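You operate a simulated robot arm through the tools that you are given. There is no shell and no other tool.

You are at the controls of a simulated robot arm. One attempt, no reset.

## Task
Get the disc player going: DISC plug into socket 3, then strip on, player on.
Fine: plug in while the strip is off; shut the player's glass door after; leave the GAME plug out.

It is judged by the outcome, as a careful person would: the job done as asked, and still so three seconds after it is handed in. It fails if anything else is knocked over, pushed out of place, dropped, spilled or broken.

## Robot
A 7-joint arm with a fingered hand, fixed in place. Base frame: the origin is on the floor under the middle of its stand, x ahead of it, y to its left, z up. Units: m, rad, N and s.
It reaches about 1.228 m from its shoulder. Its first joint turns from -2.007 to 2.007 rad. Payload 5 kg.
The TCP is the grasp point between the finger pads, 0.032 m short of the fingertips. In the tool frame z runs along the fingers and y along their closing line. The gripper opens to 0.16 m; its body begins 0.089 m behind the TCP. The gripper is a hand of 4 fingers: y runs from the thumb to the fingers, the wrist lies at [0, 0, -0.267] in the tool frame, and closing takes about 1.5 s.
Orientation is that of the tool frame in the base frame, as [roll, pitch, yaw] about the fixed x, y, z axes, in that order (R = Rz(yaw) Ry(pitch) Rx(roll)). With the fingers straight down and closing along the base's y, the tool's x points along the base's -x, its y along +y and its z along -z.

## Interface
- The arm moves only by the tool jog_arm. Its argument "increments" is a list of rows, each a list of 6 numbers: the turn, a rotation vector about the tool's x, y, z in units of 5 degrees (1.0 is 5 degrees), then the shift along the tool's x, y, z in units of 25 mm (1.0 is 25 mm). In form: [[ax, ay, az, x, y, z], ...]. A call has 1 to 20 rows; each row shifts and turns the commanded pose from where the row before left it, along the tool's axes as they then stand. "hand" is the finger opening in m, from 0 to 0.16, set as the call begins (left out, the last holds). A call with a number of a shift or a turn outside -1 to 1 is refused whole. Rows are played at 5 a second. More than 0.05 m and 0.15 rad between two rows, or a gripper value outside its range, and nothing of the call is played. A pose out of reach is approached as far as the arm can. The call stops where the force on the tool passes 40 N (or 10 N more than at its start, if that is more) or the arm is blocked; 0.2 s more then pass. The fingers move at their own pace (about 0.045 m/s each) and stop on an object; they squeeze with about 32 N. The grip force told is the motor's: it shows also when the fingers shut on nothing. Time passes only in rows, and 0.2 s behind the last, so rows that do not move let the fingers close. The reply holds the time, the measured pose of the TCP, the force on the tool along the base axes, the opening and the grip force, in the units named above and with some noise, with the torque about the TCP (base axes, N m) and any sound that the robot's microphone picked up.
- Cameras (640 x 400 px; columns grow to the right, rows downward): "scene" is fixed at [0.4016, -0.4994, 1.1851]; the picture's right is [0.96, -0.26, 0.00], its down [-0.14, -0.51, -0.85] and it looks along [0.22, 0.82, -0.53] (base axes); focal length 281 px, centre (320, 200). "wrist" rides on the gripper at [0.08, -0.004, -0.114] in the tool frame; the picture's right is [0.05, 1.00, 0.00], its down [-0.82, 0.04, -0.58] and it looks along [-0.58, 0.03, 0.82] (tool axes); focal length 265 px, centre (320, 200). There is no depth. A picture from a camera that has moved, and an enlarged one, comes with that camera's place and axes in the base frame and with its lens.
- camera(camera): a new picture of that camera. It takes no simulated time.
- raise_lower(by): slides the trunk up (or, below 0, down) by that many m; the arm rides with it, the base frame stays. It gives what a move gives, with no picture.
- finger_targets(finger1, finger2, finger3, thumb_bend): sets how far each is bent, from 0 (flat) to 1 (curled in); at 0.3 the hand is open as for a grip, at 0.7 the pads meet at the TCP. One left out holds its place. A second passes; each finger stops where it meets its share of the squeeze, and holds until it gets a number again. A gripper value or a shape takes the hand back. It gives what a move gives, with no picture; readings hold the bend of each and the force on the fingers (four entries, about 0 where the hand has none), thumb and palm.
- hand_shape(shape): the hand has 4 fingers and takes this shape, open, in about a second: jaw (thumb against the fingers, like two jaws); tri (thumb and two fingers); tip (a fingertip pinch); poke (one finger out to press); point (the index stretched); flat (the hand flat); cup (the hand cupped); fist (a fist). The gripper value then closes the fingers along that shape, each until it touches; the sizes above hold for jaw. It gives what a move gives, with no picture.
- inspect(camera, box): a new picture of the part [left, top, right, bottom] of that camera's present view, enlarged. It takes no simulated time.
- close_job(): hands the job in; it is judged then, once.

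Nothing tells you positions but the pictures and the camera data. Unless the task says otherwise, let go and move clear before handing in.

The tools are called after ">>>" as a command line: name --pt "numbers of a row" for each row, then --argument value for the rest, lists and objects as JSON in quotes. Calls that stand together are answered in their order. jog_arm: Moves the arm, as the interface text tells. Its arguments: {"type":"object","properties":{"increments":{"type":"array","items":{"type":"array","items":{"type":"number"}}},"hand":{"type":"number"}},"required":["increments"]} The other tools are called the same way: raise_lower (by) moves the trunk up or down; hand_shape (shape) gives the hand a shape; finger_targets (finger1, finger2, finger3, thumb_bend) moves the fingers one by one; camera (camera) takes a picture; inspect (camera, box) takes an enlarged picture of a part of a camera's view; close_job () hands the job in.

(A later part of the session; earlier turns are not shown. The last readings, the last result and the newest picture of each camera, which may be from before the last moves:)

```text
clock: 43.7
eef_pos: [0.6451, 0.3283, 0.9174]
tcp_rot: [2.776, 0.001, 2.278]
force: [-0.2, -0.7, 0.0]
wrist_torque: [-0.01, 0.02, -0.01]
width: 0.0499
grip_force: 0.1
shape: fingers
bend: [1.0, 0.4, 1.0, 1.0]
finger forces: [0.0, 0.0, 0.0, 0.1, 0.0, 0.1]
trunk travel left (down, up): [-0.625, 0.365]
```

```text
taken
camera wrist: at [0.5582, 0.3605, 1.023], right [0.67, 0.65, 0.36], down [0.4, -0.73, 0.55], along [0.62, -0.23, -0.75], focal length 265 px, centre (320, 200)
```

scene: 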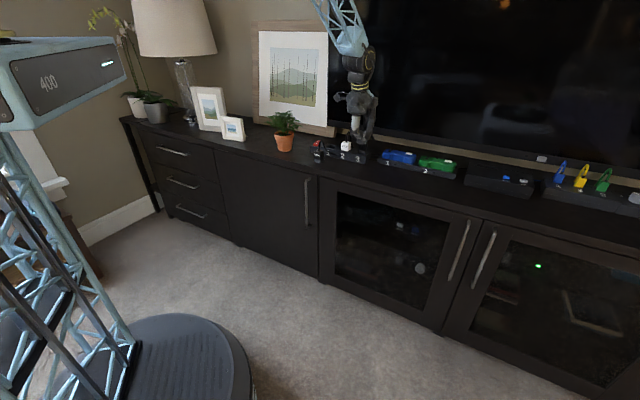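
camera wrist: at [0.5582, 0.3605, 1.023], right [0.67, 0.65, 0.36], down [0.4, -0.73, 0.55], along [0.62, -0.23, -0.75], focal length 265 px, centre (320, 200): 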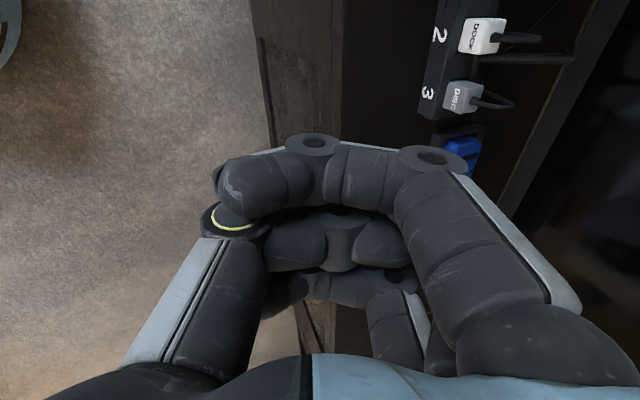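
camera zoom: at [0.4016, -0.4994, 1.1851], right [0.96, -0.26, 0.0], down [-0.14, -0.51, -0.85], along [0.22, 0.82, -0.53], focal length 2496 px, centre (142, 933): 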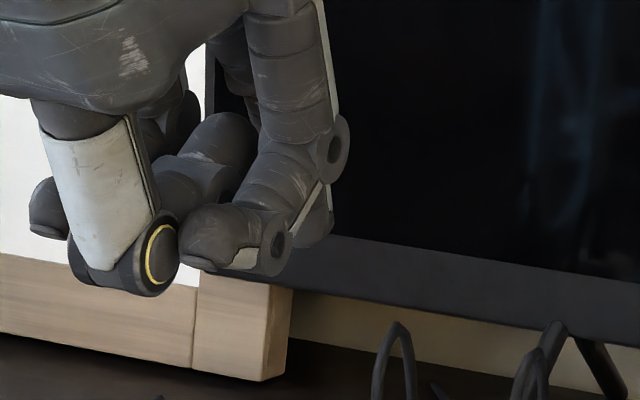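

Finger 2 can lead by about 17 mm if I turn the hand so the camera faces me. That also keeps it away from the plant, so I'll re-orient here in free space.

>>> jog_arm --pt "1 0 0 0 0 0" --pt "1 0 0 0 0 0" --pt "1 0 0 0 0 0" --pt "1 0 0 0 0 0" --pt "0.19 0 0 0 0 0" --pt "0 0 -1 0 0 0" --pt "0 0 -1 0 0 0" --pt "0 0 -1 0 0 0" --pt "0 0 -1 0 0 0" --pt "0 0 -1 0 0 0" --pt "0 0 -1 0 0 0" --pt "0 0 -1 0 0 0" --pt "0 0 -1 0 0 0" --pt "0 0 -1 0 0 0" --pt "0 0 -1 0 0 0" --pt "0 0 -1 0 0 0" --pt "0 0 -1 0 0 0" --pt "0 0 -1 0 0 0" --pt "0 0 -1 0 0 0" --pt "0 0 -1 0 0 0"

>>> finger_targets --finger2 0.6

>>> jog_arm --pt "0 0 -0.97 0 0 0" --pt "0 0 -0.97 0 0 0" --pt "0 0 -0.97 0 0 0" --pt "0 0 -0.97 0 0 0" --pt "0 -0.8 0 0 0 0" --pt "0 -0.8 0 0 0 0" --pt "0 -0.8 0 0 0 0"

>>> camera --camera "wrist"

>>> inspect --camera "scene" --box '[260, 40, 420, 160]'

```text
clock: 47.9
eef_pos: [0.6453, 0.3265, 0.9167]
tcp_rot: [-3.14, -0.002, -2.695]
force: [-0.3, -0.2, 0.1]
wrist_torque: [-0.02, 0.01, 0.02]
width: 0.0503
grip_force: 0.1
shape: fingers
bend: [1.0, 0.4, 1.0, 1.0]
finger forces: [0.0, 0.0, 0.0, 0.0, 0.0, 0.1]
trunk travel left (down, up): [-0.625, 0.365]
```

```text
clock: 48.9
eef_pos: [0.6449, 0.3277, 0.9182]
tcp_rot: [3.141, -0.001, -2.695]
force: [-0.2, -0.1, 0.1]
wrist_torque: [-0.02, -0.01, -0.04]
width: 0.0496
grip_force: 0.0
shape: fingers
bend: [1.0, 0.58, 1.0, 1.0]
finger forces: [0.0, 0.0, 0.0, 0.1, 0.1, 0.1]
trunk travel left (down, up): [-0.625, 0.365]
```

```text
clock: 50.5
eef_pos: [0.6448, 0.329, 0.9185]
tcp_rot: [3.141, 0.211, -2.357]
force: [-0.1, 0.2, 0.3]
wrist_torque: [0.0, 0.01, 0.01]
width: 0.0496
grip_force: 0.1
shape: fingers
bend: [1.0, 0.58, 1.0, 1.0]
finger forces: [0.0, 0.0, 0.1, 0.1, 0.0, 0.0]
trunk travel left (down, up): [-0.625, 0.365]
```

```text
taken
camera wrist: at [0.5745, 0.2532, 1.0127], right [-0.74, 0.67, -0.01], down [0.45, 0.51, 0.74], along [0.5, 0.54, -0.68], focal length 265 px, centre (320, 200)
```

wrist: 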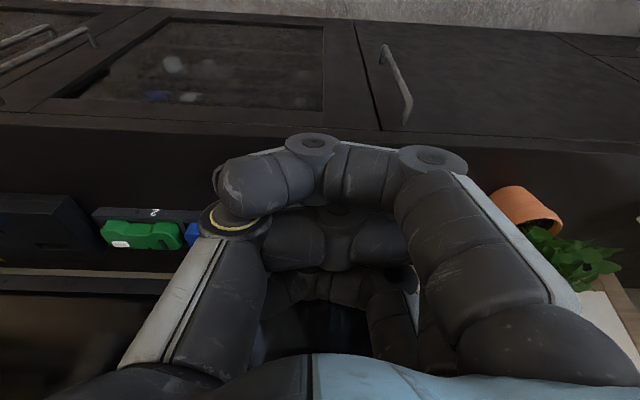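

```text
3.33 times, centred on (340, 100) of scene
camera zoom: at [0.4016, -0.4994, 1.1851], right [0.96, -0.26, 0.0], down [-0.14, -0.51, -0.85], along [0.22, 0.82, -0.53], focal length 936 px, centre (253, 533)
```

zoom: 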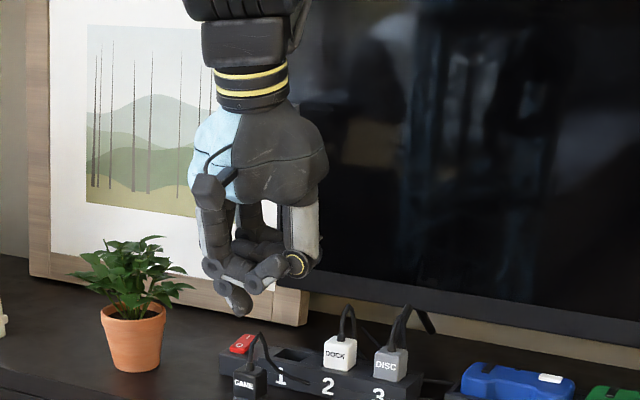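

Finger 2's tip leads cleanly now. I'll move left in front of the cabinet, then forward to hover over the rocker's I end.

>>> jog_arm --pt "0 0 0 0 0.98 0" --pt "0 0 0 0 0.98 0" --pt "0 0 0 0 0.98 0" --pt "0 0 0 0 0.98 0" --pt "0 0 0 0 0.98 0" --pt "0 0 0 0 0.98 0" --pt "0 0 0 -0.927 0 0.346" --pt "0 0 0 -0.927 0 0.346" --pt "0 0 0 -0.927 0 0.346" --pt "0 0 0 -0.927 0 0.346" --pt "0 0 0 -0.927 0 0.346" --pt "0 0 0 -0.927 0 0.346" --pt "0 0 0 -0.927 0 0.346" --pt "0 0 0 -0.927 0 0.346"

>>> inspect --camera "scene" --box '[280, 70, 400, 160]'

>>> camera --camera "wrist"

```text
clock: 53.5
eef_pos: [0.6786, 0.5711, 0.8906]
tcp_rot: [3.14, 0.208, -2.355]
force: [0.2, 0.3, -0.3]
wrist_torque: [0.02, 0.03, 0.01]
width: 0.0497
grip_force: 0.1
shape: fingers
bend: [1.0, 0.58, 1.0, 1.0]
finger forces: [0.1, 0.0, 0.0, 0.1, 0.0, 0.0]
trunk travel left (down, up): [-0.625, 0.365]
```

```text
4.44 times, centred on (340, 115) of scene
camera zoom: at [0.4016, -0.4994, 1.1851], right [0.96, -0.26, 0.0], down [-0.14, -0.51, -0.85], along [0.22, 0.82, -0.53], focal length 1248 px, centre (231, 578)
```

zoom: 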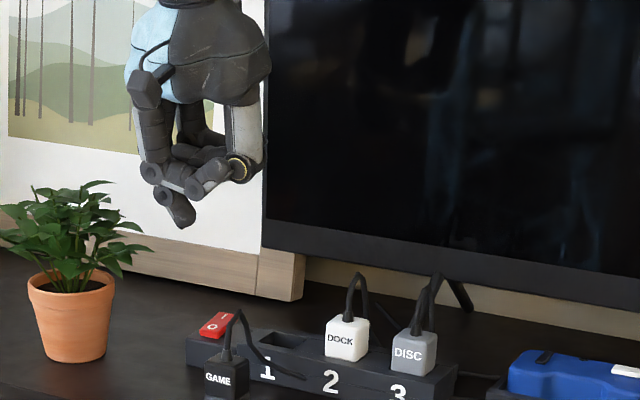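

```text
taken
camera wrist: at [0.6085, 0.4962, 0.9849], right [-0.74, 0.67, -0.01], down [0.45, 0.51, 0.73], along [0.5, 0.54, -0.68], focal length 265 px, centre (320, 200)
```

wrist: 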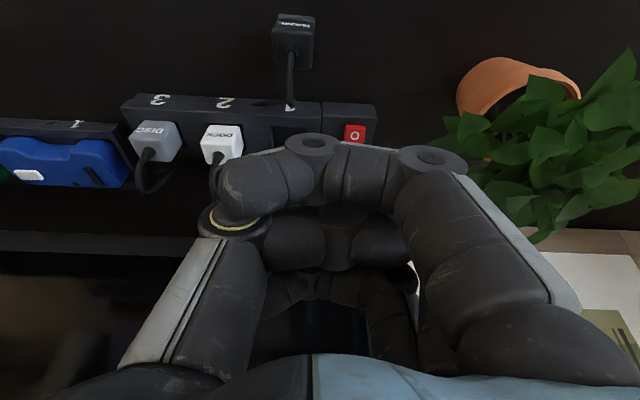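

The leaves are about 3 cm clear of the hand. I'll finish moving forward and descend to a couple of centimetres above the rocker.

>>> jog_arm --pt "0 0 0 -0.969 0 0.206" --pt "0 0 0 -0.969 0 0.206" --pt "0 0 0 -0.969 0 0.206" --pt "0 0 0 0.166 0 0.782" --pt "0 0 0 0.166 0 0.782" --pt "0 0 0 0.166 0 0.782" --pt "0 0 0 0.083 0 0.391"

>>> inspect --camera "scene" --box '[300, 100, 360, 160]'

>>> camera --camera "wrist"

```text
clock: 55.1
eef_pos: [0.7332, 0.6229, 0.8205]
tcp_rot: [3.141, 0.21, -2.357]
force: [1.3, -0.2, -0.6]
wrist_torque: [0.01, 0.0, 0.01]
width: 0.0495
grip_force: 0.0
shape: fingers
bend: [1.0, 0.58, 1.0, 1.0]
finger forces: [0.1, 0.0, 0.0, 0.0, 0.0, 0.0]
trunk travel left (down, up): [-0.625, 0.365]
```

```text
6.67 times, centred on (330, 130) of scene
camera zoom: at [0.4016, -0.4994, 1.1851], right [0.96, -0.26, 0.0], down [-0.14, -0.51, -0.85], along [0.22, 0.82, -0.53], focal length 1872 px, centre (253, 667)
```

zoom: 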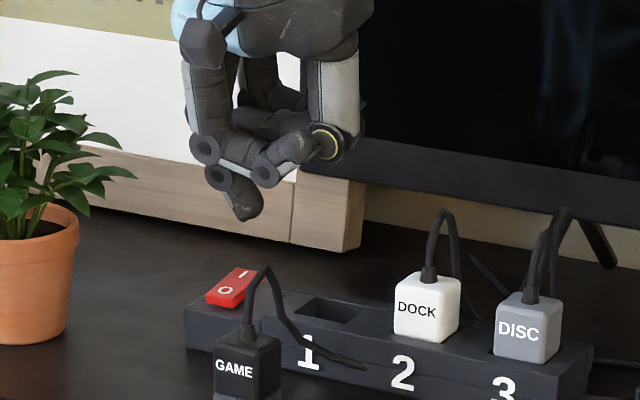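

```text
taken
camera wrist: at [0.6623, 0.5479, 0.9146], right [-0.74, 0.67, -0.01], down [0.45, 0.51, 0.73], along [0.5, 0.54, -0.68], focal length 265 px, centre (320, 200)
```

wrist: 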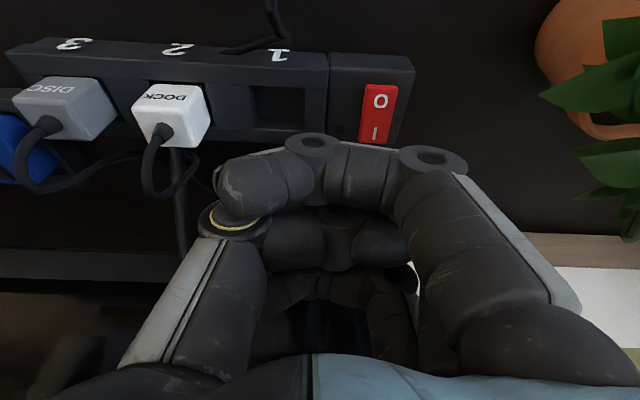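

The fingertip is right above the "I" mark. I'll descend to just above it and then press in small steps.

>>> jog_arm --pt "0 0 0 0.1165 0 0.5477" --pt "0 0 0 0.1165 0 0.5477" --pt "0 0 0 0.025 0 0.117" --pt "0 0 0 0.025 0 0.117"

>>> inspect --camera "scene" --box '[308, 125, 348, 155]'

```text
clock: 56.1
eef_pos: [0.7319, 0.6244, 0.7858]
tcp_rot: [3.141, 0.21, -2.355]
force: [1.0, -0.3, 0.1]
wrist_torque: [0.02, 0.02, 0.0]
width: 0.0496
grip_force: 0.0
shape: fingers
bend: [1.0, 0.58, 1.0, 1.0]
finger forces: [0.1, 0.0, 0.1, 0.0, 0.0, 0.0]
trunk travel left (down, up): [-0.625, 0.365]
```

```text
13.33 times, centred on (328, 140) of scene
camera zoom: at [0.4016, -0.4994, 1.1851], right [0.96, -0.26, 0.0], down [-0.14, -0.51, -0.85], along [0.22, 0.82, -0.53], focal length 3744 px, centre (213, 1000)
```

zoom: 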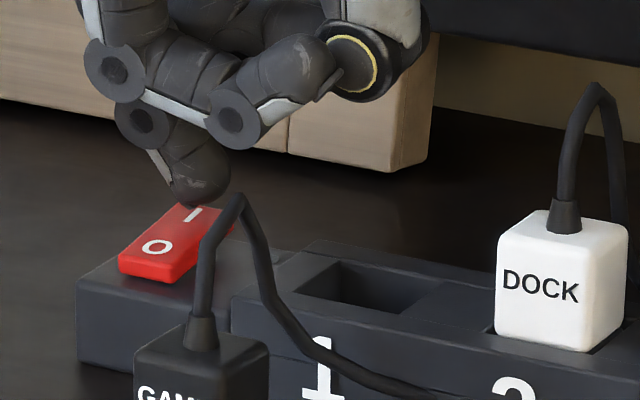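

The fingertip is just at the I end. I'll press down.

>>> jog_arm --pt "0 0 0 0.017 0 0.078" --pt "0 0 0 0.017 0 0.078" --pt "0 0 0 0.017 0 0.078"

>>> inspect --camera "scene" --box '[308, 125, 348, 155]'

```text
clock: 56.9
eef_pos: [0.7318, 0.623, 0.7791]
tcp_rot: [-3.139, 0.209, -2.357]
force: [1.0, 0.0, 2.3]
wrist_torque: [0.08, 0.06, 0.01]
width: 0.0496
grip_force: 1.5
shape: fingers
bend: [1.0, 0.59, 1.0, 1.0]
finger forces: [0.0, 2.2, 0.1, 0.0, 0.0, 0.0]
trunk travel left (down, up): [-0.625, 0.365]
heard: click
```

```text
13.33 times, centred on (328, 140) of scene
camera zoom: at [0.4016, -0.4994, 1.1851], right [0.96, -0.26, 0.0], down [-0.14, -0.51, -0.85], along [0.22, 0.82, -0.53], focal length 3744 px, centre (213, 1000)
```

zoom: 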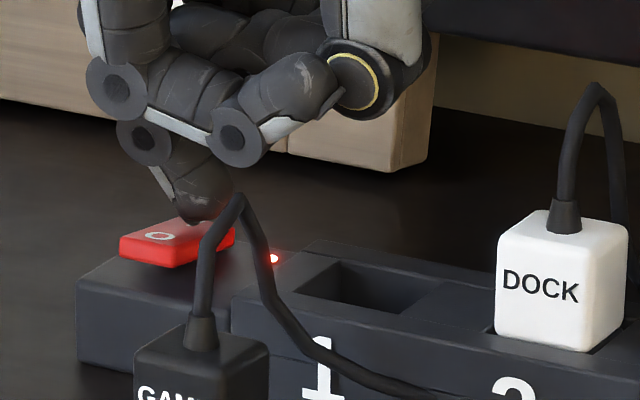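

A click sounded and the red lamp on the strip lit, so the strip is on. I'll go straight up and then back away from the cabinet.

>>> jog_arm --pt "0 0 0 -0.1 0 -0.47" --pt "0 0 0 -0.1 0 -0.47" --pt "0 0 0 -0.1 0 -0.47" --pt "0 0 0 -0.1 0 -0.47" --pt "0 0 0 -0.1 0 -0.47" --pt "0 0 0 -0.1 0 -0.47" --pt "0 0 0 -0.1 0 -0.47" --pt "0 0 0 0.96 0 -0.204" --pt "0 0 0 0.96 0 -0.204" --pt "0 0 0 0.96 0 -0.204" --pt "0 0 0 0.96 0 -0.204" --pt "0 0 0 0.96 0 -0.204" --pt "0 0 0 0.96 0 -0.204" --pt "0 0 0 0.96 0 -0.204" --pt "0 0 0 0.96 0 -0.204" --pt "0 0 0 0.96 0 -0.204" --pt "0 0 0 0.96 0 -0.204" --pt "0 0 0 0.96 0 -0.204"

>>> camera --camera "scene"

>>> inspect --camera "scene" --box '[300, 120, 400, 170]'

>>> inspect --camera "scene" --box '[320, 180, 500, 330]'

```text
clock: 60.7
eef_pos: [0.5412, 0.431, 0.8641]
tcp_rot: [3.14, 0.21, -2.358]
force: [0.0, -0.5, 0.1]
wrist_torque: [0.0, 0.03, 0.03]
width: 0.0495
grip_force: 0.1
shape: fingers
bend: [1.0, 0.59, 1.0, 1.0]
finger forces: [0.0, 0.0, 0.1, 0.0, 0.1, 0.0]
trunk travel left (down, up): [-0.625, 0.365]
```

```text
taken
```

scene: 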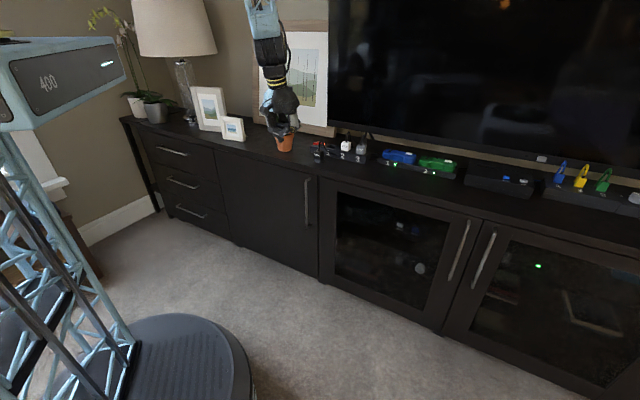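

```text
6.40 times, centred on (350, 145) of scene
camera zoom: at [0.4016, -0.4994, 1.1851], right [0.96, -0.26, 0.0], down [-0.14, -0.51, -0.85], along [0.22, 0.82, -0.53], focal length 1797 px, centre (128, 552)
```

zoom: 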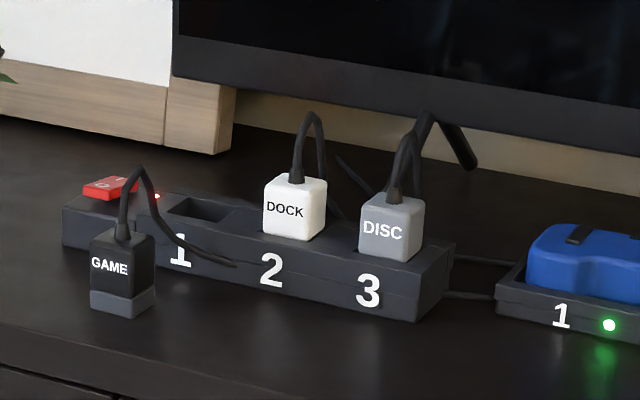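

```text
2.67 times, centred on (410, 255) of scene
camera zoom: at [0.4016, -0.4994, 1.1851], right [0.96, -0.26, 0.0], down [-0.14, -0.51, -0.85], along [0.22, 0.82, -0.53], focal length 749 px, centre (80, 53)
```

zoom: 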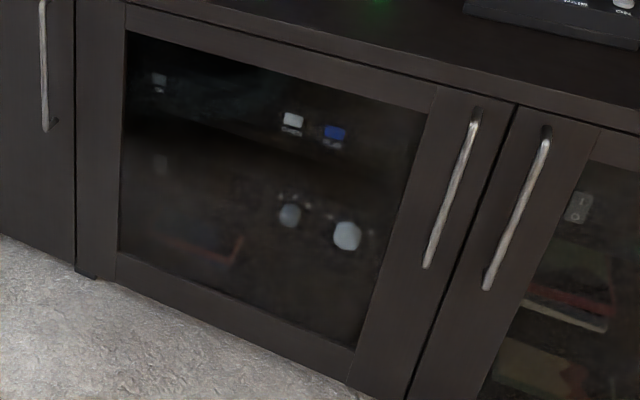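

The dock lamp also came on, so the strip is live and the player can now be switched on. Next is the left glass door: I'll re-open the hand, lean it 45° and move in front of the door handle near q≈0.69.

>>> hand_shape --shape "jaw"

>>> jog_arm --pt "0 -0.94 0 0 0 0" --pt "0 -0.94 0 0 0 0" --pt "0 -0.94 0 0 0 0" --pt "0 -0.94 0 0 0 0" --pt "0 -0.94 0 0 0 0" --pt "0 -0.94 0 0 0 0" --pt "0 -0.94 0 0 0 0" --pt "0 0 0 0.8 0 -0.8" --pt "0 0 0 0.8 0 -0.8" --pt "0 0 0 0.8 0 -0.8"

>>> jog_arm --pt "0 0 0 0.3 -0.95 0.15" --pt "0 0 0 0.3 -0.95 0.15" --pt "0 0 0 0.3 -0.95 0.15" --pt "0 0 0 0.3 -0.95 0.15" --pt "0 0 0 0.3 -0.95 0.15" --pt "0 0 0 0.3 -0.95 0.15" --pt "0 0 0 0.3 -0.95 0.15" --pt "0 0 0 0.3 -0.95 0.15" --pt "0 0 0 0.3 -0.95 0.15" --pt "0 0 0 0.3 -0.95 0.15" --pt "0 0 0 0.3 -0.95 0.15" --pt "0 0 0 0.3 -0.95 0.15" --pt "0 0 0 0.3 -0.95 0.15" --pt "0 0 0 0.3 -0.95 0.15" --pt "0 0 0 0.3 -0.95 0.15" --pt "0 0 0 0.3 -0.95 0.15" --pt "0 0 0 0.3 -0.95 0.15" --pt "0 0 0 0.3 -0.95 0.15" --pt "0 0 0 0.3 -0.95 0.15" --pt "0 0 0 0.3 -0.95 0.15"

>>> camera --camera "wrist"

>>> camera --camera "scene"

```text
clock: 61.6
eef_pos: [0.5414, 0.4317, 0.8639]
tcp_rot: [3.141, 0.21, -2.357]
force: [0.5, -0.2, 1.3]
wrist_torque: [0.0, 0.01, 0.02]
width: 0.1599
grip_force: 0.1
shape: jaw
bend: [0.3, 0.3, 0.3, 0.3]
finger forces: [0.0, 0.0, 0.1, 0.1, 0.0, 0.0]
trunk travel left (down, up): [-0.625, 0.365]
```

```text
clock: 63.8
eef_pos: [0.479, 0.3723, 0.8644]
tcp_rot: [-3.141, 0.788, -2.356]
force: [1.2, 1.0, 0.8]
wrist_torque: [0.0, 0.0, 0.04]
width: 0.16
grip_force: 0.2
shape: jaw
bend: [0.3, 0.3, 0.3, 0.3]
finger forces: [0.0, 0.0, 0.0, 0.0, 0.0, 0.1]
trunk travel left (down, up): [-0.625, 0.365]
```

```text
clock: 68.0
eef_pos: [0.7809, -0.003, 0.7028]
tcp_rot: [3.141, 0.784, -2.358]
force: [-0.3, 0.1, -0.2]
wrist_torque: [0.01, 0.04, 0.01]
width: 0.1601
grip_force: 0.0
shape: jaw
bend: [0.3, 0.3, 0.3, 0.3]
finger forces: [0.1, 0.0, 0.1, 0.1, 0.1, 0.0]
trunk travel left (down, up): [-0.625, 0.365]
```

```text
taken
camera wrist: at [0.6851, -0.1018, 0.7261], right [-0.73, 0.68, -0.04], down [0.09, 0.15, 0.98], along [0.68, 0.72, -0.17], focal length 265 px, centre (320, 200)
```

wrist: 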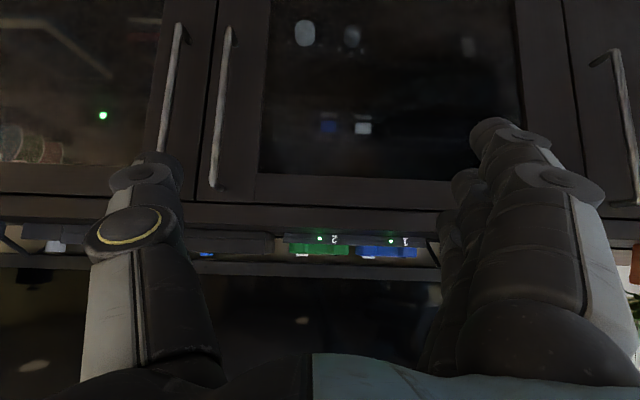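

```text
taken
```

scene: 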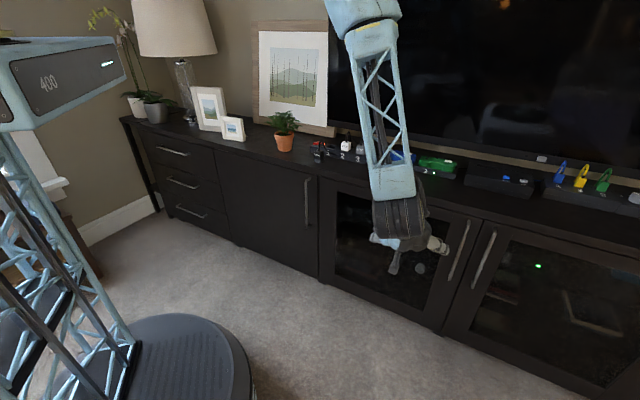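

The handle bar is at about p≈0.757, q≈0.690, z 0.42–0.66, with the neighbouring handle only 7 cm to its right. I'll yaw the hand 15° to keep the thumb clear, narrow the grip and move to a pre-grasp point.

>>> jog_arm --pt "0.707 0 0.707 0 0 0" --pt "0.707 0 0.707 0 0 0" --pt "0.707 0 0.707 0 0 0" --pt "0 0 0 -0.075 -0.366 0.804" --pt "0 0 0 -0.075 -0.366 0.804" --pt "0 0 0 -0.075 -0.366 0.804" --pt "0 0 0 -0.075 -0.366 0.804" --pt "0 0 0 -0.075 -0.366 0.804" --pt "0 0 0 -0.075 -0.366 0.804" --pt "0 0 0 -0.075 -0.366 0.804" --pt "0 0 0 -0.075 -0.366 0.804" --hand 0.06

>>> camera --camera "wrist"

>>> inspect --camera "scene" --box '[360, 180, 520, 300]'

```text
clock: 70.4
eef_pos: [0.923, -0.0046, 0.6015]
tcp_rot: [-3.139, 0.782, -2.617]
force: [-0.7, -0.3, 0.4]
wrist_torque: [0.01, 0.01, -0.02]
width: 0.0608
grip_force: 0.0
shape: jaw
bend: [0.73, 0.73, 0.73, 0.7]
finger forces: [0.1, 0.0, 0.0, 0.0, 0.0, 0.0]
trunk travel left (down, up): [-0.625, 0.365]
```

```text
taken
camera wrist: at [0.8055, -0.0759, 0.6247], right [-0.53, 0.85, -0.04], down [0.13, 0.12, 0.98], along [0.84, 0.52, -0.17], focal length 265 px, centre (320, 200)
```

wrist: 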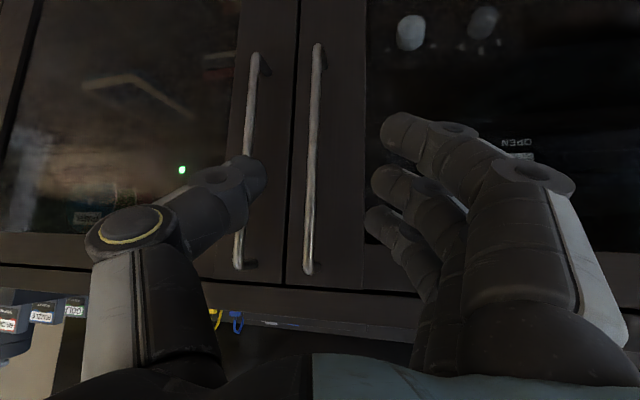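

```text
3.33 times, centred on (440, 240) of scene
camera zoom: at [0.4016, -0.4994, 1.1851], right [0.96, -0.26, 0.0], down [-0.14, -0.51, -0.85], along [0.22, 0.82, -0.53], focal length 936 px, centre (-80, 67)
```

zoom: 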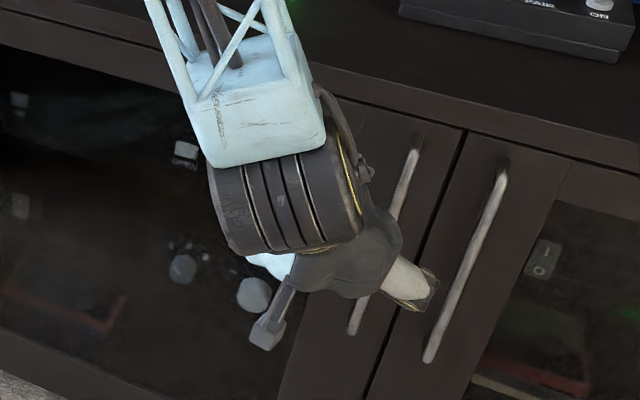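

The handle is centred between thumb and fingers. I'll approach 10 cm straight along the hand's heading.

>>> jog_arm --pt "0 0 0 -0.471 0 0.471" --pt "0 0 0 -0.471 0 0.471" --pt "0 0 0 -0.471 0 0.471" --pt "0 0 0 -0.471 0 0.471" --pt "0 0 0 -0.3 0 0.3" --pt "0 0 0 -0.3 0 0.3"

>>> camera --camera "wrist"

```text
clock: 71.8
eef_pos: [1.0004, 0.0403, 0.6013]
tcp_rot: [-3.139, 0.784, -2.618]
force: [0.0, -0.8, 1.1]
wrist_torque: [-0.01, 0.01, 0.01]
width: 0.0606
grip_force: 0.1
shape: jaw
bend: [0.73, 0.73, 0.73, 0.7]
finger forces: [0.0, 0.0, 0.0, 0.1, 0.0, 0.0]
trunk travel left (down, up): [-0.625, 0.365]
```

```text
taken
camera wrist: at [0.8831, -0.0319, 0.6251], right [-0.53, 0.85, -0.04], down [0.13, 0.12, 0.98], along [0.84, 0.52, -0.17], focal length 265 px, centre (320, 200)
```

wrist: 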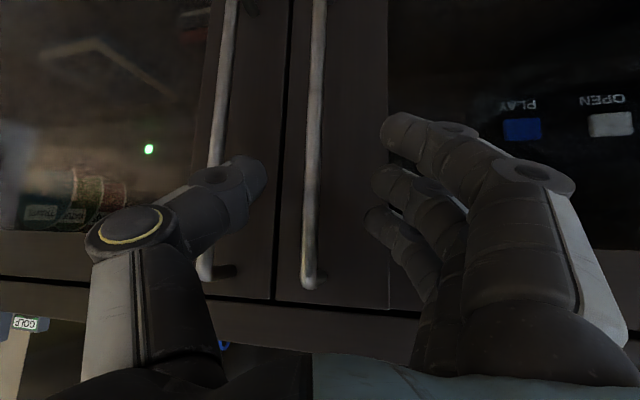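

I'm well aligned. I'll move the last centimetre and close on the bar.

>>> jog_arm --pt "0 0 0 -0.32 0 0.32"

>>> jog_arm --pt "0 0 0 0 0 0" --pt "0 0 0 0 0 0" --pt "0 0 0 0 0 0" --pt "0 0 0 0 0 0" --pt "0 0 0 0 0 0" --pt "0 0 0 0 0 0" --hand 0.0

>>> camera --camera "wrist"

>>> inspect --camera "scene" --box '[380, 180, 520, 290]'

```text
clock: 72.2
eef_pos: [1.009, 0.0447, 0.5993]
tcp_rot: [3.141, 0.782, -2.621]
force: [-10.0, -5.5, -0.3]
wrist_torque: [0.04, -0.05, 0.48]
width: 0.0605
grip_force: 0.0
shape: jaw
bend: [0.73, 0.73, 0.74, 0.7]
finger forces: [0.1, 0.0, 11.4, 0.0, 0.0, 0.0]
trunk travel left (down, up): [-0.625, 0.365]
```

```text
clock: 73.6
eef_pos: [1.0096, 0.0431, 0.6015]
tcp_rot: [-3.139, 0.784, -2.62]
force: [-11.5, -24.1, -2.8]
wrist_torque: [-0.3, 0.27, -0.38]
width: 0.0
grip_force: 31.9
shape: jaw
bend: [0.69, 0.63, 0.76, 0.72]
finger forces: [0.0, 14.8, 0.0, 0.0, 30.2, 0.0]
trunk travel left (down, up): [-0.625, 0.365]
```

```text
taken
camera wrist: at [0.8917, -0.0296, 0.6253], right [-0.53, 0.85, -0.04], down [0.13, 0.12, 0.98], along [0.84, 0.51, -0.17], focal length 265 px, centre (320, 200)
```

wrist: 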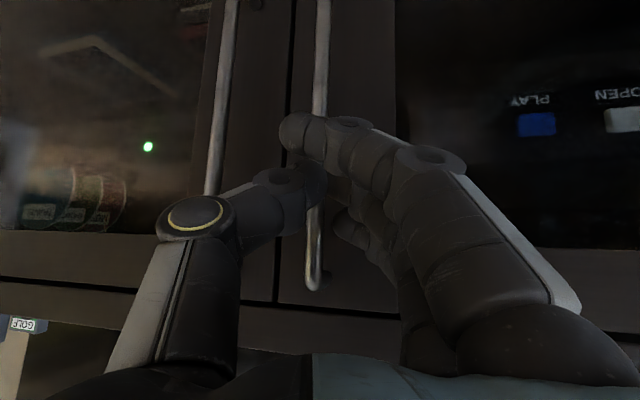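

```text
3.64 times, centred on (450, 235) of scene
camera zoom: at [0.4016, -0.4994, 1.1851], right [0.96, -0.26, 0.0], down [-0.14, -0.51, -0.85], along [0.22, 0.82, -0.53], focal length 1021 px, centre (-153, 73)
```

zoom: 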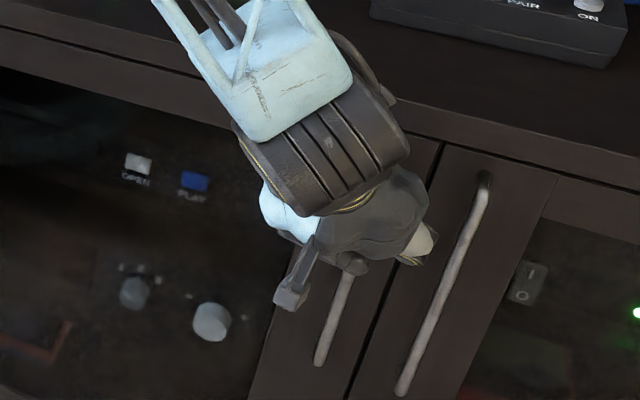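

The thumb and middle finger hold the bar. I'll begin pulling gently along the door's arc and check.

>>> jog_arm --pt "0 0 0 0.543 -0.132 -0.543" --pt "0 0 0 0.548 -0.104 -0.548"

>>> camera --camera "wrist"

>>> inspect --camera "scene" --box '[380, 180, 520, 290]'

```text
clock: 74.2
eef_pos: [0.9813, 0.0218, 0.6015]
tcp_rot: [3.138, 0.787, -2.618]
force: [-0.3, -0.1, 0.7]
wrist_torque: [0.02, -0.04, 0.01]
width: 0.0
grip_force: 32.2
shape: jaw
bend: [0.69, 0.62, 0.76, 0.71]
finger forces: [0.0, 0.1, 0.0, 0.1, 0.1, 0.0]
trunk travel left (down, up): [-0.625, 0.365]
```

```text
taken
camera wrist: at [0.8631, -0.0501, 0.6259], right [-0.53, 0.85, -0.04], down [0.12, 0.12, 0.99], along [0.84, 0.52, -0.17], focal length 265 px, centre (320, 200)
```

wrist: 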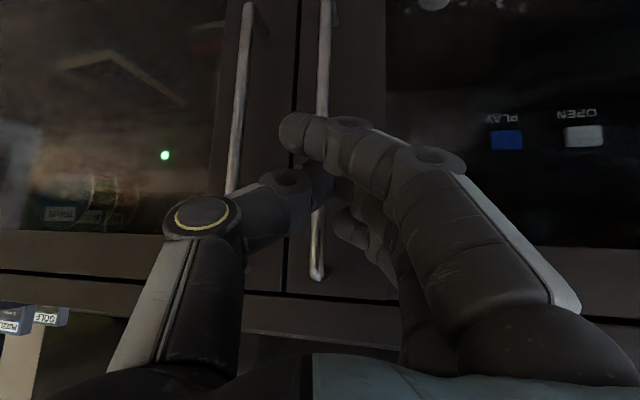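

```text
3.64 times, centred on (450, 235) of scene
camera zoom: at [0.4016, -0.4994, 1.1851], right [0.96, -0.26, 0.0], down [-0.14, -0.51, -0.85], along [0.22, 0.82, -0.53], focal length 1021 px, centre (-153, 73)
```

zoom: 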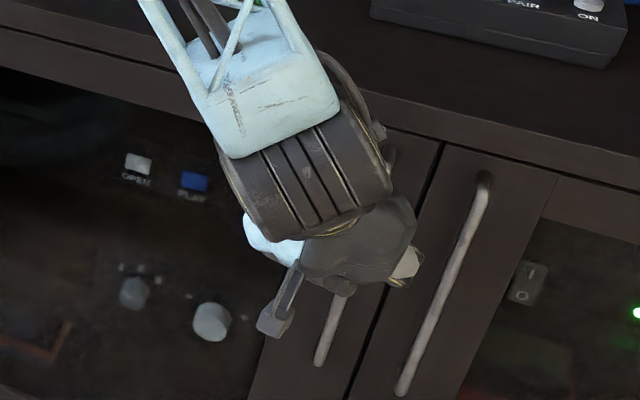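

The pinch was too shallow and slipped off the bar; nothing moved. I'll back off, open, and lay the hand horizontal so the bar sits deeper between the pads.

>>> jog_arm --pt "0 0 0 0.471 0 -0.471" --pt "0 0 0 0.471 0 -0.471" --pt "0 0 0 0.471 0 -0.471" --pt "0 0 0 0.471 0 -0.471" --pt "0 0 0 0.471 0 -0.471" --hand 0.06

>>> jog_arm --pt "0 -1 0 0 0 0" --pt "0 -1 0 0 0 0" --pt "0 -1 0 0 0 0" --pt "0 -1 0 0 0 0" --pt "0 -1 0 0 0 0" --pt "0 -1 0 0 0 0" --pt "0 -1 0 0 0 0" --pt "0 -1 0 0 0 0"

>>> camera --camera "wrist"

>>> camera --camera "scene"

```text
clock: 75.4
eef_pos: [0.9079, -0.0206, 0.6001]
tcp_rot: [-3.141, 0.784, -2.616]
force: [0.1, 0.1, -0.1]
wrist_torque: [0.01, -0.01, 0.01]
width: 0.0593
grip_force: 0.1
shape: jaw
bend: [0.73, 0.73, 0.73, 0.7]
finger forces: [0.0, 0.0, 0.0, 0.1, 0.1, 0.1]
trunk travel left (down, up): [-0.625, 0.365]
```

```text
clock: 77.2
eef_pos: [0.9126, -0.0204, 0.6064]
tcp_rot: [-3.093, 1.488, -2.569]
force: [0.5, 0.2, 0.0]
wrist_torque: [-0.02, -0.01, -0.02]
width: 0.0594
grip_force: 0.0
shape: jaw
bend: [0.73, 0.73, 0.73, 0.7]
finger forces: [0.1, 0.1, 0.1, 0.0, 0.0, 0.0]
trunk travel left (down, up): [-0.625, 0.365]
```

```text
taken
camera wrist: at [0.8093, -0.0836, 0.5363], right [-0.5, 0.86, -0.06], down [-0.46, -0.22, 0.86], along [0.73, 0.46, 0.51], focal length 265 px, centre (320, 200)
```

wrist: 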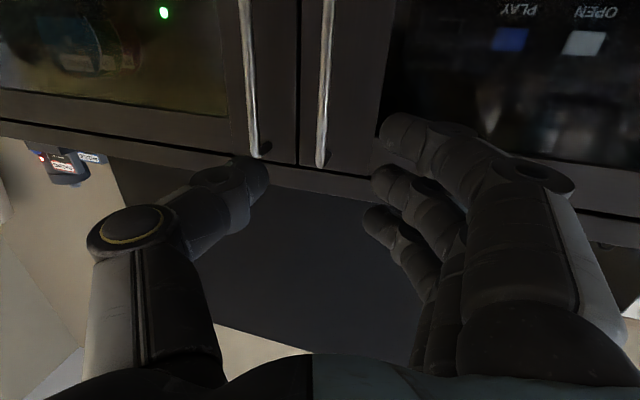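

```text
taken
```

scene: 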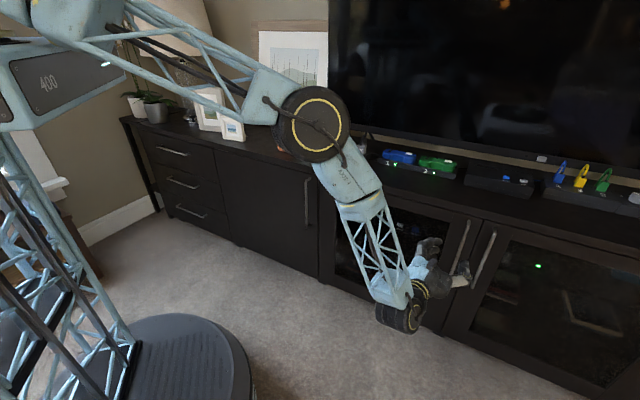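

The hand is now horizontal, with the elbow well clear of the cabinet. I'll approach the bar again at mid-upper height.

>>> jog_arm --pt "0 0 0 0.16 0.02 0.8" --pt "0 0 0 0.16 0.02 0.8" --pt "0 0 0 0.16 0.02 0.8" --pt "0 0 0 0.16 0.02 0.8" --pt "0 0 0 0.16 0.02 0.8"

>>> camera --camera "wrist"

>>> inspect --camera "scene" --box '[380, 180, 520, 290]'

```text
clock: 78.2
eef_pos: [1.0822, 0.0287, 0.7645]
tcp_rot: [-0.919, 1.449, -0.387]
force: [0.4, 0.0, -0.2]
wrist_torque: [0.03, -0.02, 0.01]
width: 0.0593
grip_force: 0.1
shape: jaw
bend: [0.73, 0.73, 0.73, 0.7]
finger forces: [0.0, 0.0, 0.1, 0.0, 0.0, 0.0]
trunk travel left (down, up): [-0.625, 0.365]
stopped in row 4: the arm was blocked; the commanded pose is now the measured one
```

```text
taken
camera wrist: at [0.9949, -0.0357, 0.6772], right [-0.5, 0.86, -0.15], down [-0.61, -0.22, 0.76], along [0.62, 0.47, 0.63], focal length 265 px, centre (320, 200)
```

wrist: 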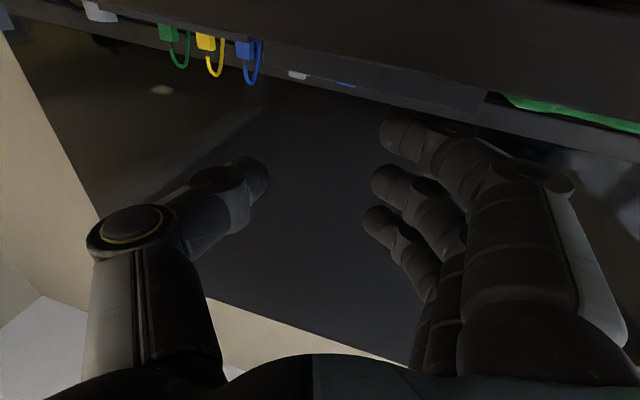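

```text
3.64 times, centred on (450, 235) of scene
camera zoom: at [0.4016, -0.4994, 1.1851], right [0.96, -0.26, 0.0], down [-0.14, -0.51, -0.85], along [0.22, 0.82, -0.53], focal length 1021 px, centre (-153, 73)
```

zoom: 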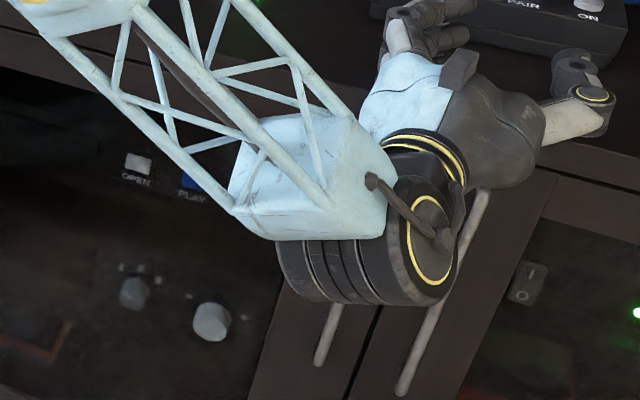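

The arm hit a limit and swung up instead of following. I'll check exactly where the hand is before doing anything.

>>> camera --camera "scene"

>>> inspect --camera "scene" --box '[420, 140, 580, 260]'

```text
taken
```

scene: 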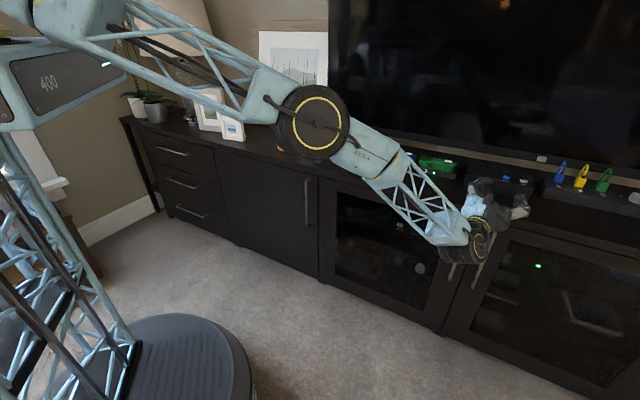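

```text
3.33 times, centred on (500, 200) of scene
camera zoom: at [0.4016, -0.4994, 1.1851], right [0.96, -0.26, 0.0], down [-0.14, -0.51, -0.85], along [0.22, 0.82, -0.53], focal length 936 px, centre (-280, 200)
```

zoom: 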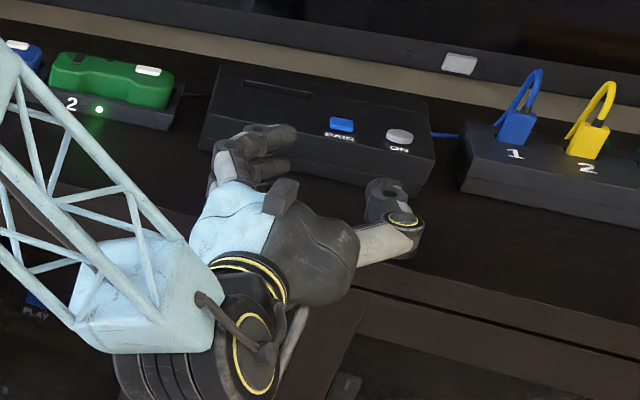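

The hand is above the cabinet's front edge and touching nothing. I'll withdraw straight back in small steps.

>>> jog_arm --pt "0 0 0 0 0 -0.6" --pt "0 0 0 0 0 -0.6" --pt "0 0 0 0 0 -0.6" --pt "0 0 0 0 0 -0.6"

>>> inspect --camera "scene" --box '[420, 140, 580, 260]'

```text
clock: 79.2
eef_pos: [1.0282, -0.0042, 0.7551]
tcp_rot: [-0.927, 1.454, -0.396]
force: [-0.4, 0.3, 0.3]
wrist_torque: [-0.01, 0.02, 0.0]
width: 0.0594
grip_force: 0.1
shape: jaw
bend: [0.73, 0.73, 0.73, 0.7]
finger forces: [0.1, 0.1, 0.0, 0.1, 0.1, 0.0]
trunk travel left (down, up): [-0.625, 0.365]
```

```text
3.33 times, centred on (500, 200) of scene
camera zoom: at [0.4016, -0.4994, 1.1851], right [0.96, -0.26, 0.0], down [-0.14, -0.51, -0.85], along [0.22, 0.82, -0.53], focal length 936 px, centre (-280, 200)
```

zoom: 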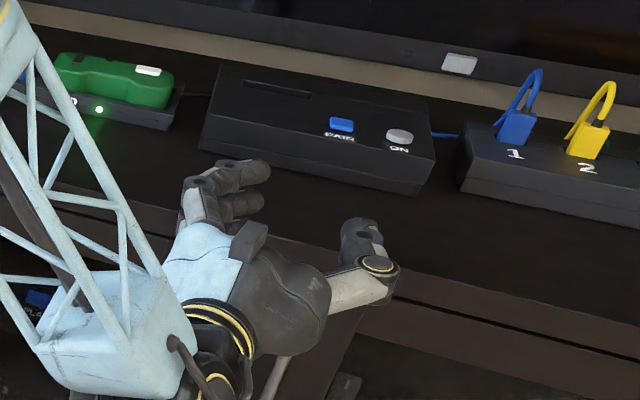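

It is following properly now. I'll continue back and return to the 45° lean, which worked well.

>>> jog_arm --pt "0 0 0 0 0 -0.8" --pt "0 0 0 0 0 -0.8" --pt "0 0 0 0 0 -0.8" --pt "0 0 0 0 0 -0.8" --pt "0 0 0 0 0 -0.8" --pt "0 0 0 0 0 -0.8" --pt "0 0 0 0 0 -0.8"

>>> camera --camera "scene"

```text
clock: 80.8
eef_pos: [0.9078, -0.0733, 0.7453]
tcp_rot: [-0.928, 1.455, -0.4]
force: [0.5, 1.2, 0.4]
wrist_torque: [0.0, 0.02, -0.03]
width: 0.0596
grip_force: 0.2
shape: jaw
bend: [0.73, 0.73, 0.73, 0.7]
finger forces: [0.0, 0.1, 0.0, 0.1, 0.1, 0.1]
trunk travel left (down, up): [-0.625, 0.365]
```

```text
taken
```

scene: 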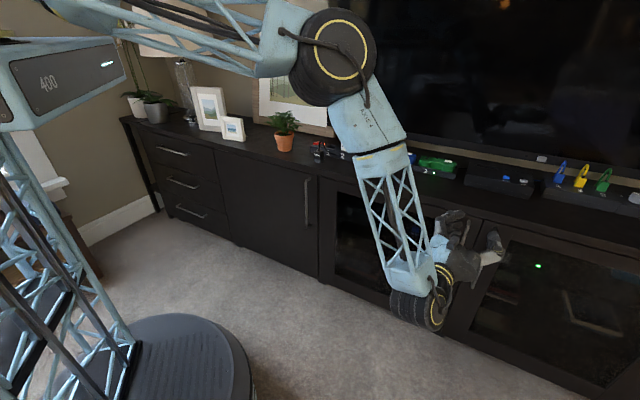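

I'm back in free space. I'll fix the small roll and restore the 45° lean.

>>> jog_arm --pt "0 0 0.53 0 0 0" --pt "0 0 0.53 0 0 0" --pt "0 0.98 0 0 0 0" --pt "0 0.98 0 0 0 0" --pt "0 0.98 0 0 0 0" --pt "0 0.98 0 0 0 0" --pt "0 0.98 0 0 0 0" --pt "0 0.98 0 0 0 0" --pt "0 0.98 0 0 0 0" --pt "0 0.98 0 0 0 0" --pt "0 0.98 0 0 0 0" --pt "0 0.98 0 0 0 0"

>>> camera --camera "wrist"

>>> camera --camera "scene"

```text
clock: 83.4
eef_pos: [0.9071, -0.0742, 0.7453]
tcp_rot: [-3.14, 0.785, -2.607]
force: [0.4, 0.4, 0.4]
wrist_torque: [-0.02, -0.03, -0.02]
width: 0.0595
grip_force: 0.0
shape: jaw
bend: [0.73, 0.73, 0.73, 0.7]
finger forces: [0.0, 0.1, 0.0, 0.1, 0.0, 0.0]
trunk travel left (down, up): [-0.625, 0.365]
```

```text
taken
camera wrist: at [0.7905, -0.1471, 0.7696], right [-0.54, 0.84, -0.04], down [0.12, 0.12, 0.98], along [0.83, 0.53, -0.17], focal length 265 px, centre (320, 200)
```

wrist: 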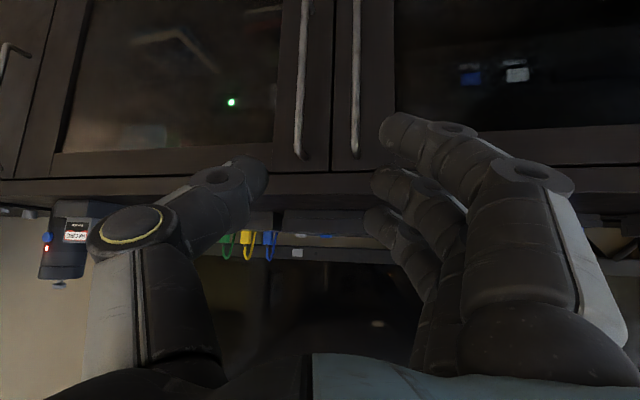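

```text
taken
```

scene: 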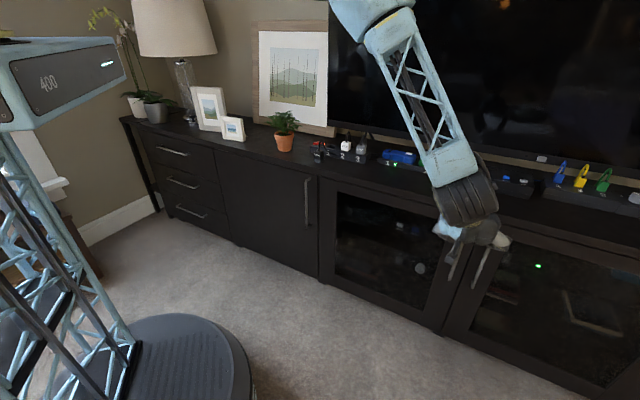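

At the current trunk height the handle is at the edge of my reach, so a level hand isn't possible. I'll lower the trunk 0.35 m; the hand is in free space well in front of the doors.

>>> raise_lower --by -0.35

>>> camera --camera "scene"

>>> camera --camera "wrist"

```text
clock: 86.8
eef_pos: [0.9073, -0.0736, 0.3948]
tcp_rot: [-3.14, 0.785, -2.605]
force: [0.6, 0.5, 0.0]
wrist_torque: [0.0, -0.04, 0.0]
width: 0.0598
grip_force: 0.0
shape: jaw
bend: [0.73, 0.73, 0.73, 0.7]
finger forces: [0.0, 0.0, 0.0, 0.0, 0.0, 0.0]
trunk travel left (down, up): [-0.275, 0.715]
```

```text
taken
```

scene: 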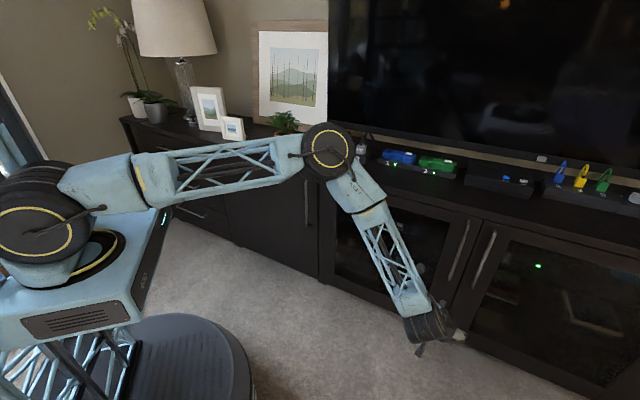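

```text
taken
camera wrist: at [0.7906, -0.1472, 0.4195], right [-0.54, 0.84, -0.04], down [0.12, 0.12, 0.98], along [0.83, 0.53, -0.17], focal length 265 px, centre (320, 200)
```

wrist: 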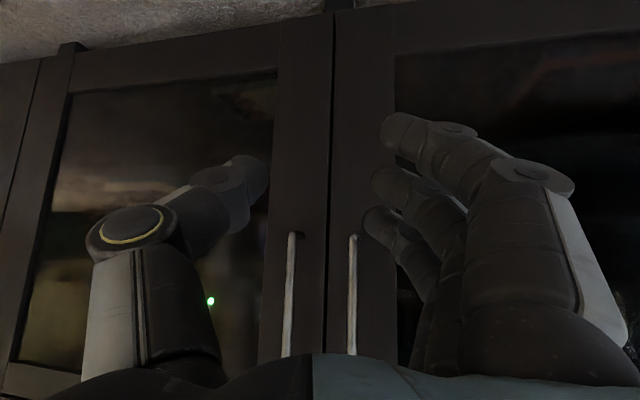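

The elbow stays about 15 cm in front of the cabinet. I'll raise the hand to handle height and then level it.

>>> jog_arm --pt "0 0 0 -0.848 0 -0.848" --pt "0 0 0 -0.848 0 -0.848" --pt "0 0 0 -0.848 0 -0.848" --pt "0 0 0 -0.848 0 -0.848" --pt "0 0 0 -0.848 0 -0.848" --pt "0 0 0 -0.848 0 -0.848" --pt "0 -1 0 0 0 0" --pt "0 -1 0 0 0 0" --pt "0 -1 0 0 0 0" --pt "0 -1 0 0 0 0" --pt "0 -1 0 0 0 0" --pt "0 -1 0 0 0 0" --pt "0 -1 0 0 0 0"

>>> camera --camera "scene"

>>> camera --camera "wrist"

```text
clock: 89.6
eef_pos: [0.9069, -0.0743, 0.5765]
tcp_rot: [-3.133, 1.397, -2.599]
force: [-1.3, -0.3, 1.0]
wrist_torque: [0.0, -0.01, 0.0]
width: 0.0596
grip_force: 0.1
shape: jaw
bend: [0.73, 0.73, 0.73, 0.7]
finger forces: [0.0, 0.0, 0.1, 0.1, 0.0, 0.0]
trunk travel left (down, up): [-0.275, 0.715]
```

```text
taken
```

scene: 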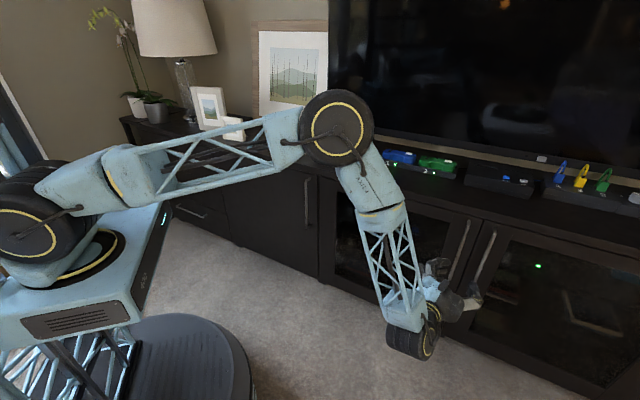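

```text
taken
camera wrist: at [0.8004, -0.1419, 0.5167], right [-0.52, 0.86, -0.05], down [-0.39, -0.18, 0.9], along [0.76, 0.49, 0.43], focal length 265 px, centre (320, 200)
```

wrist: 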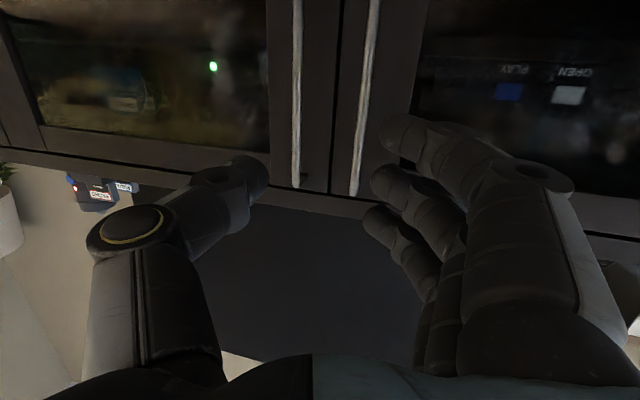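

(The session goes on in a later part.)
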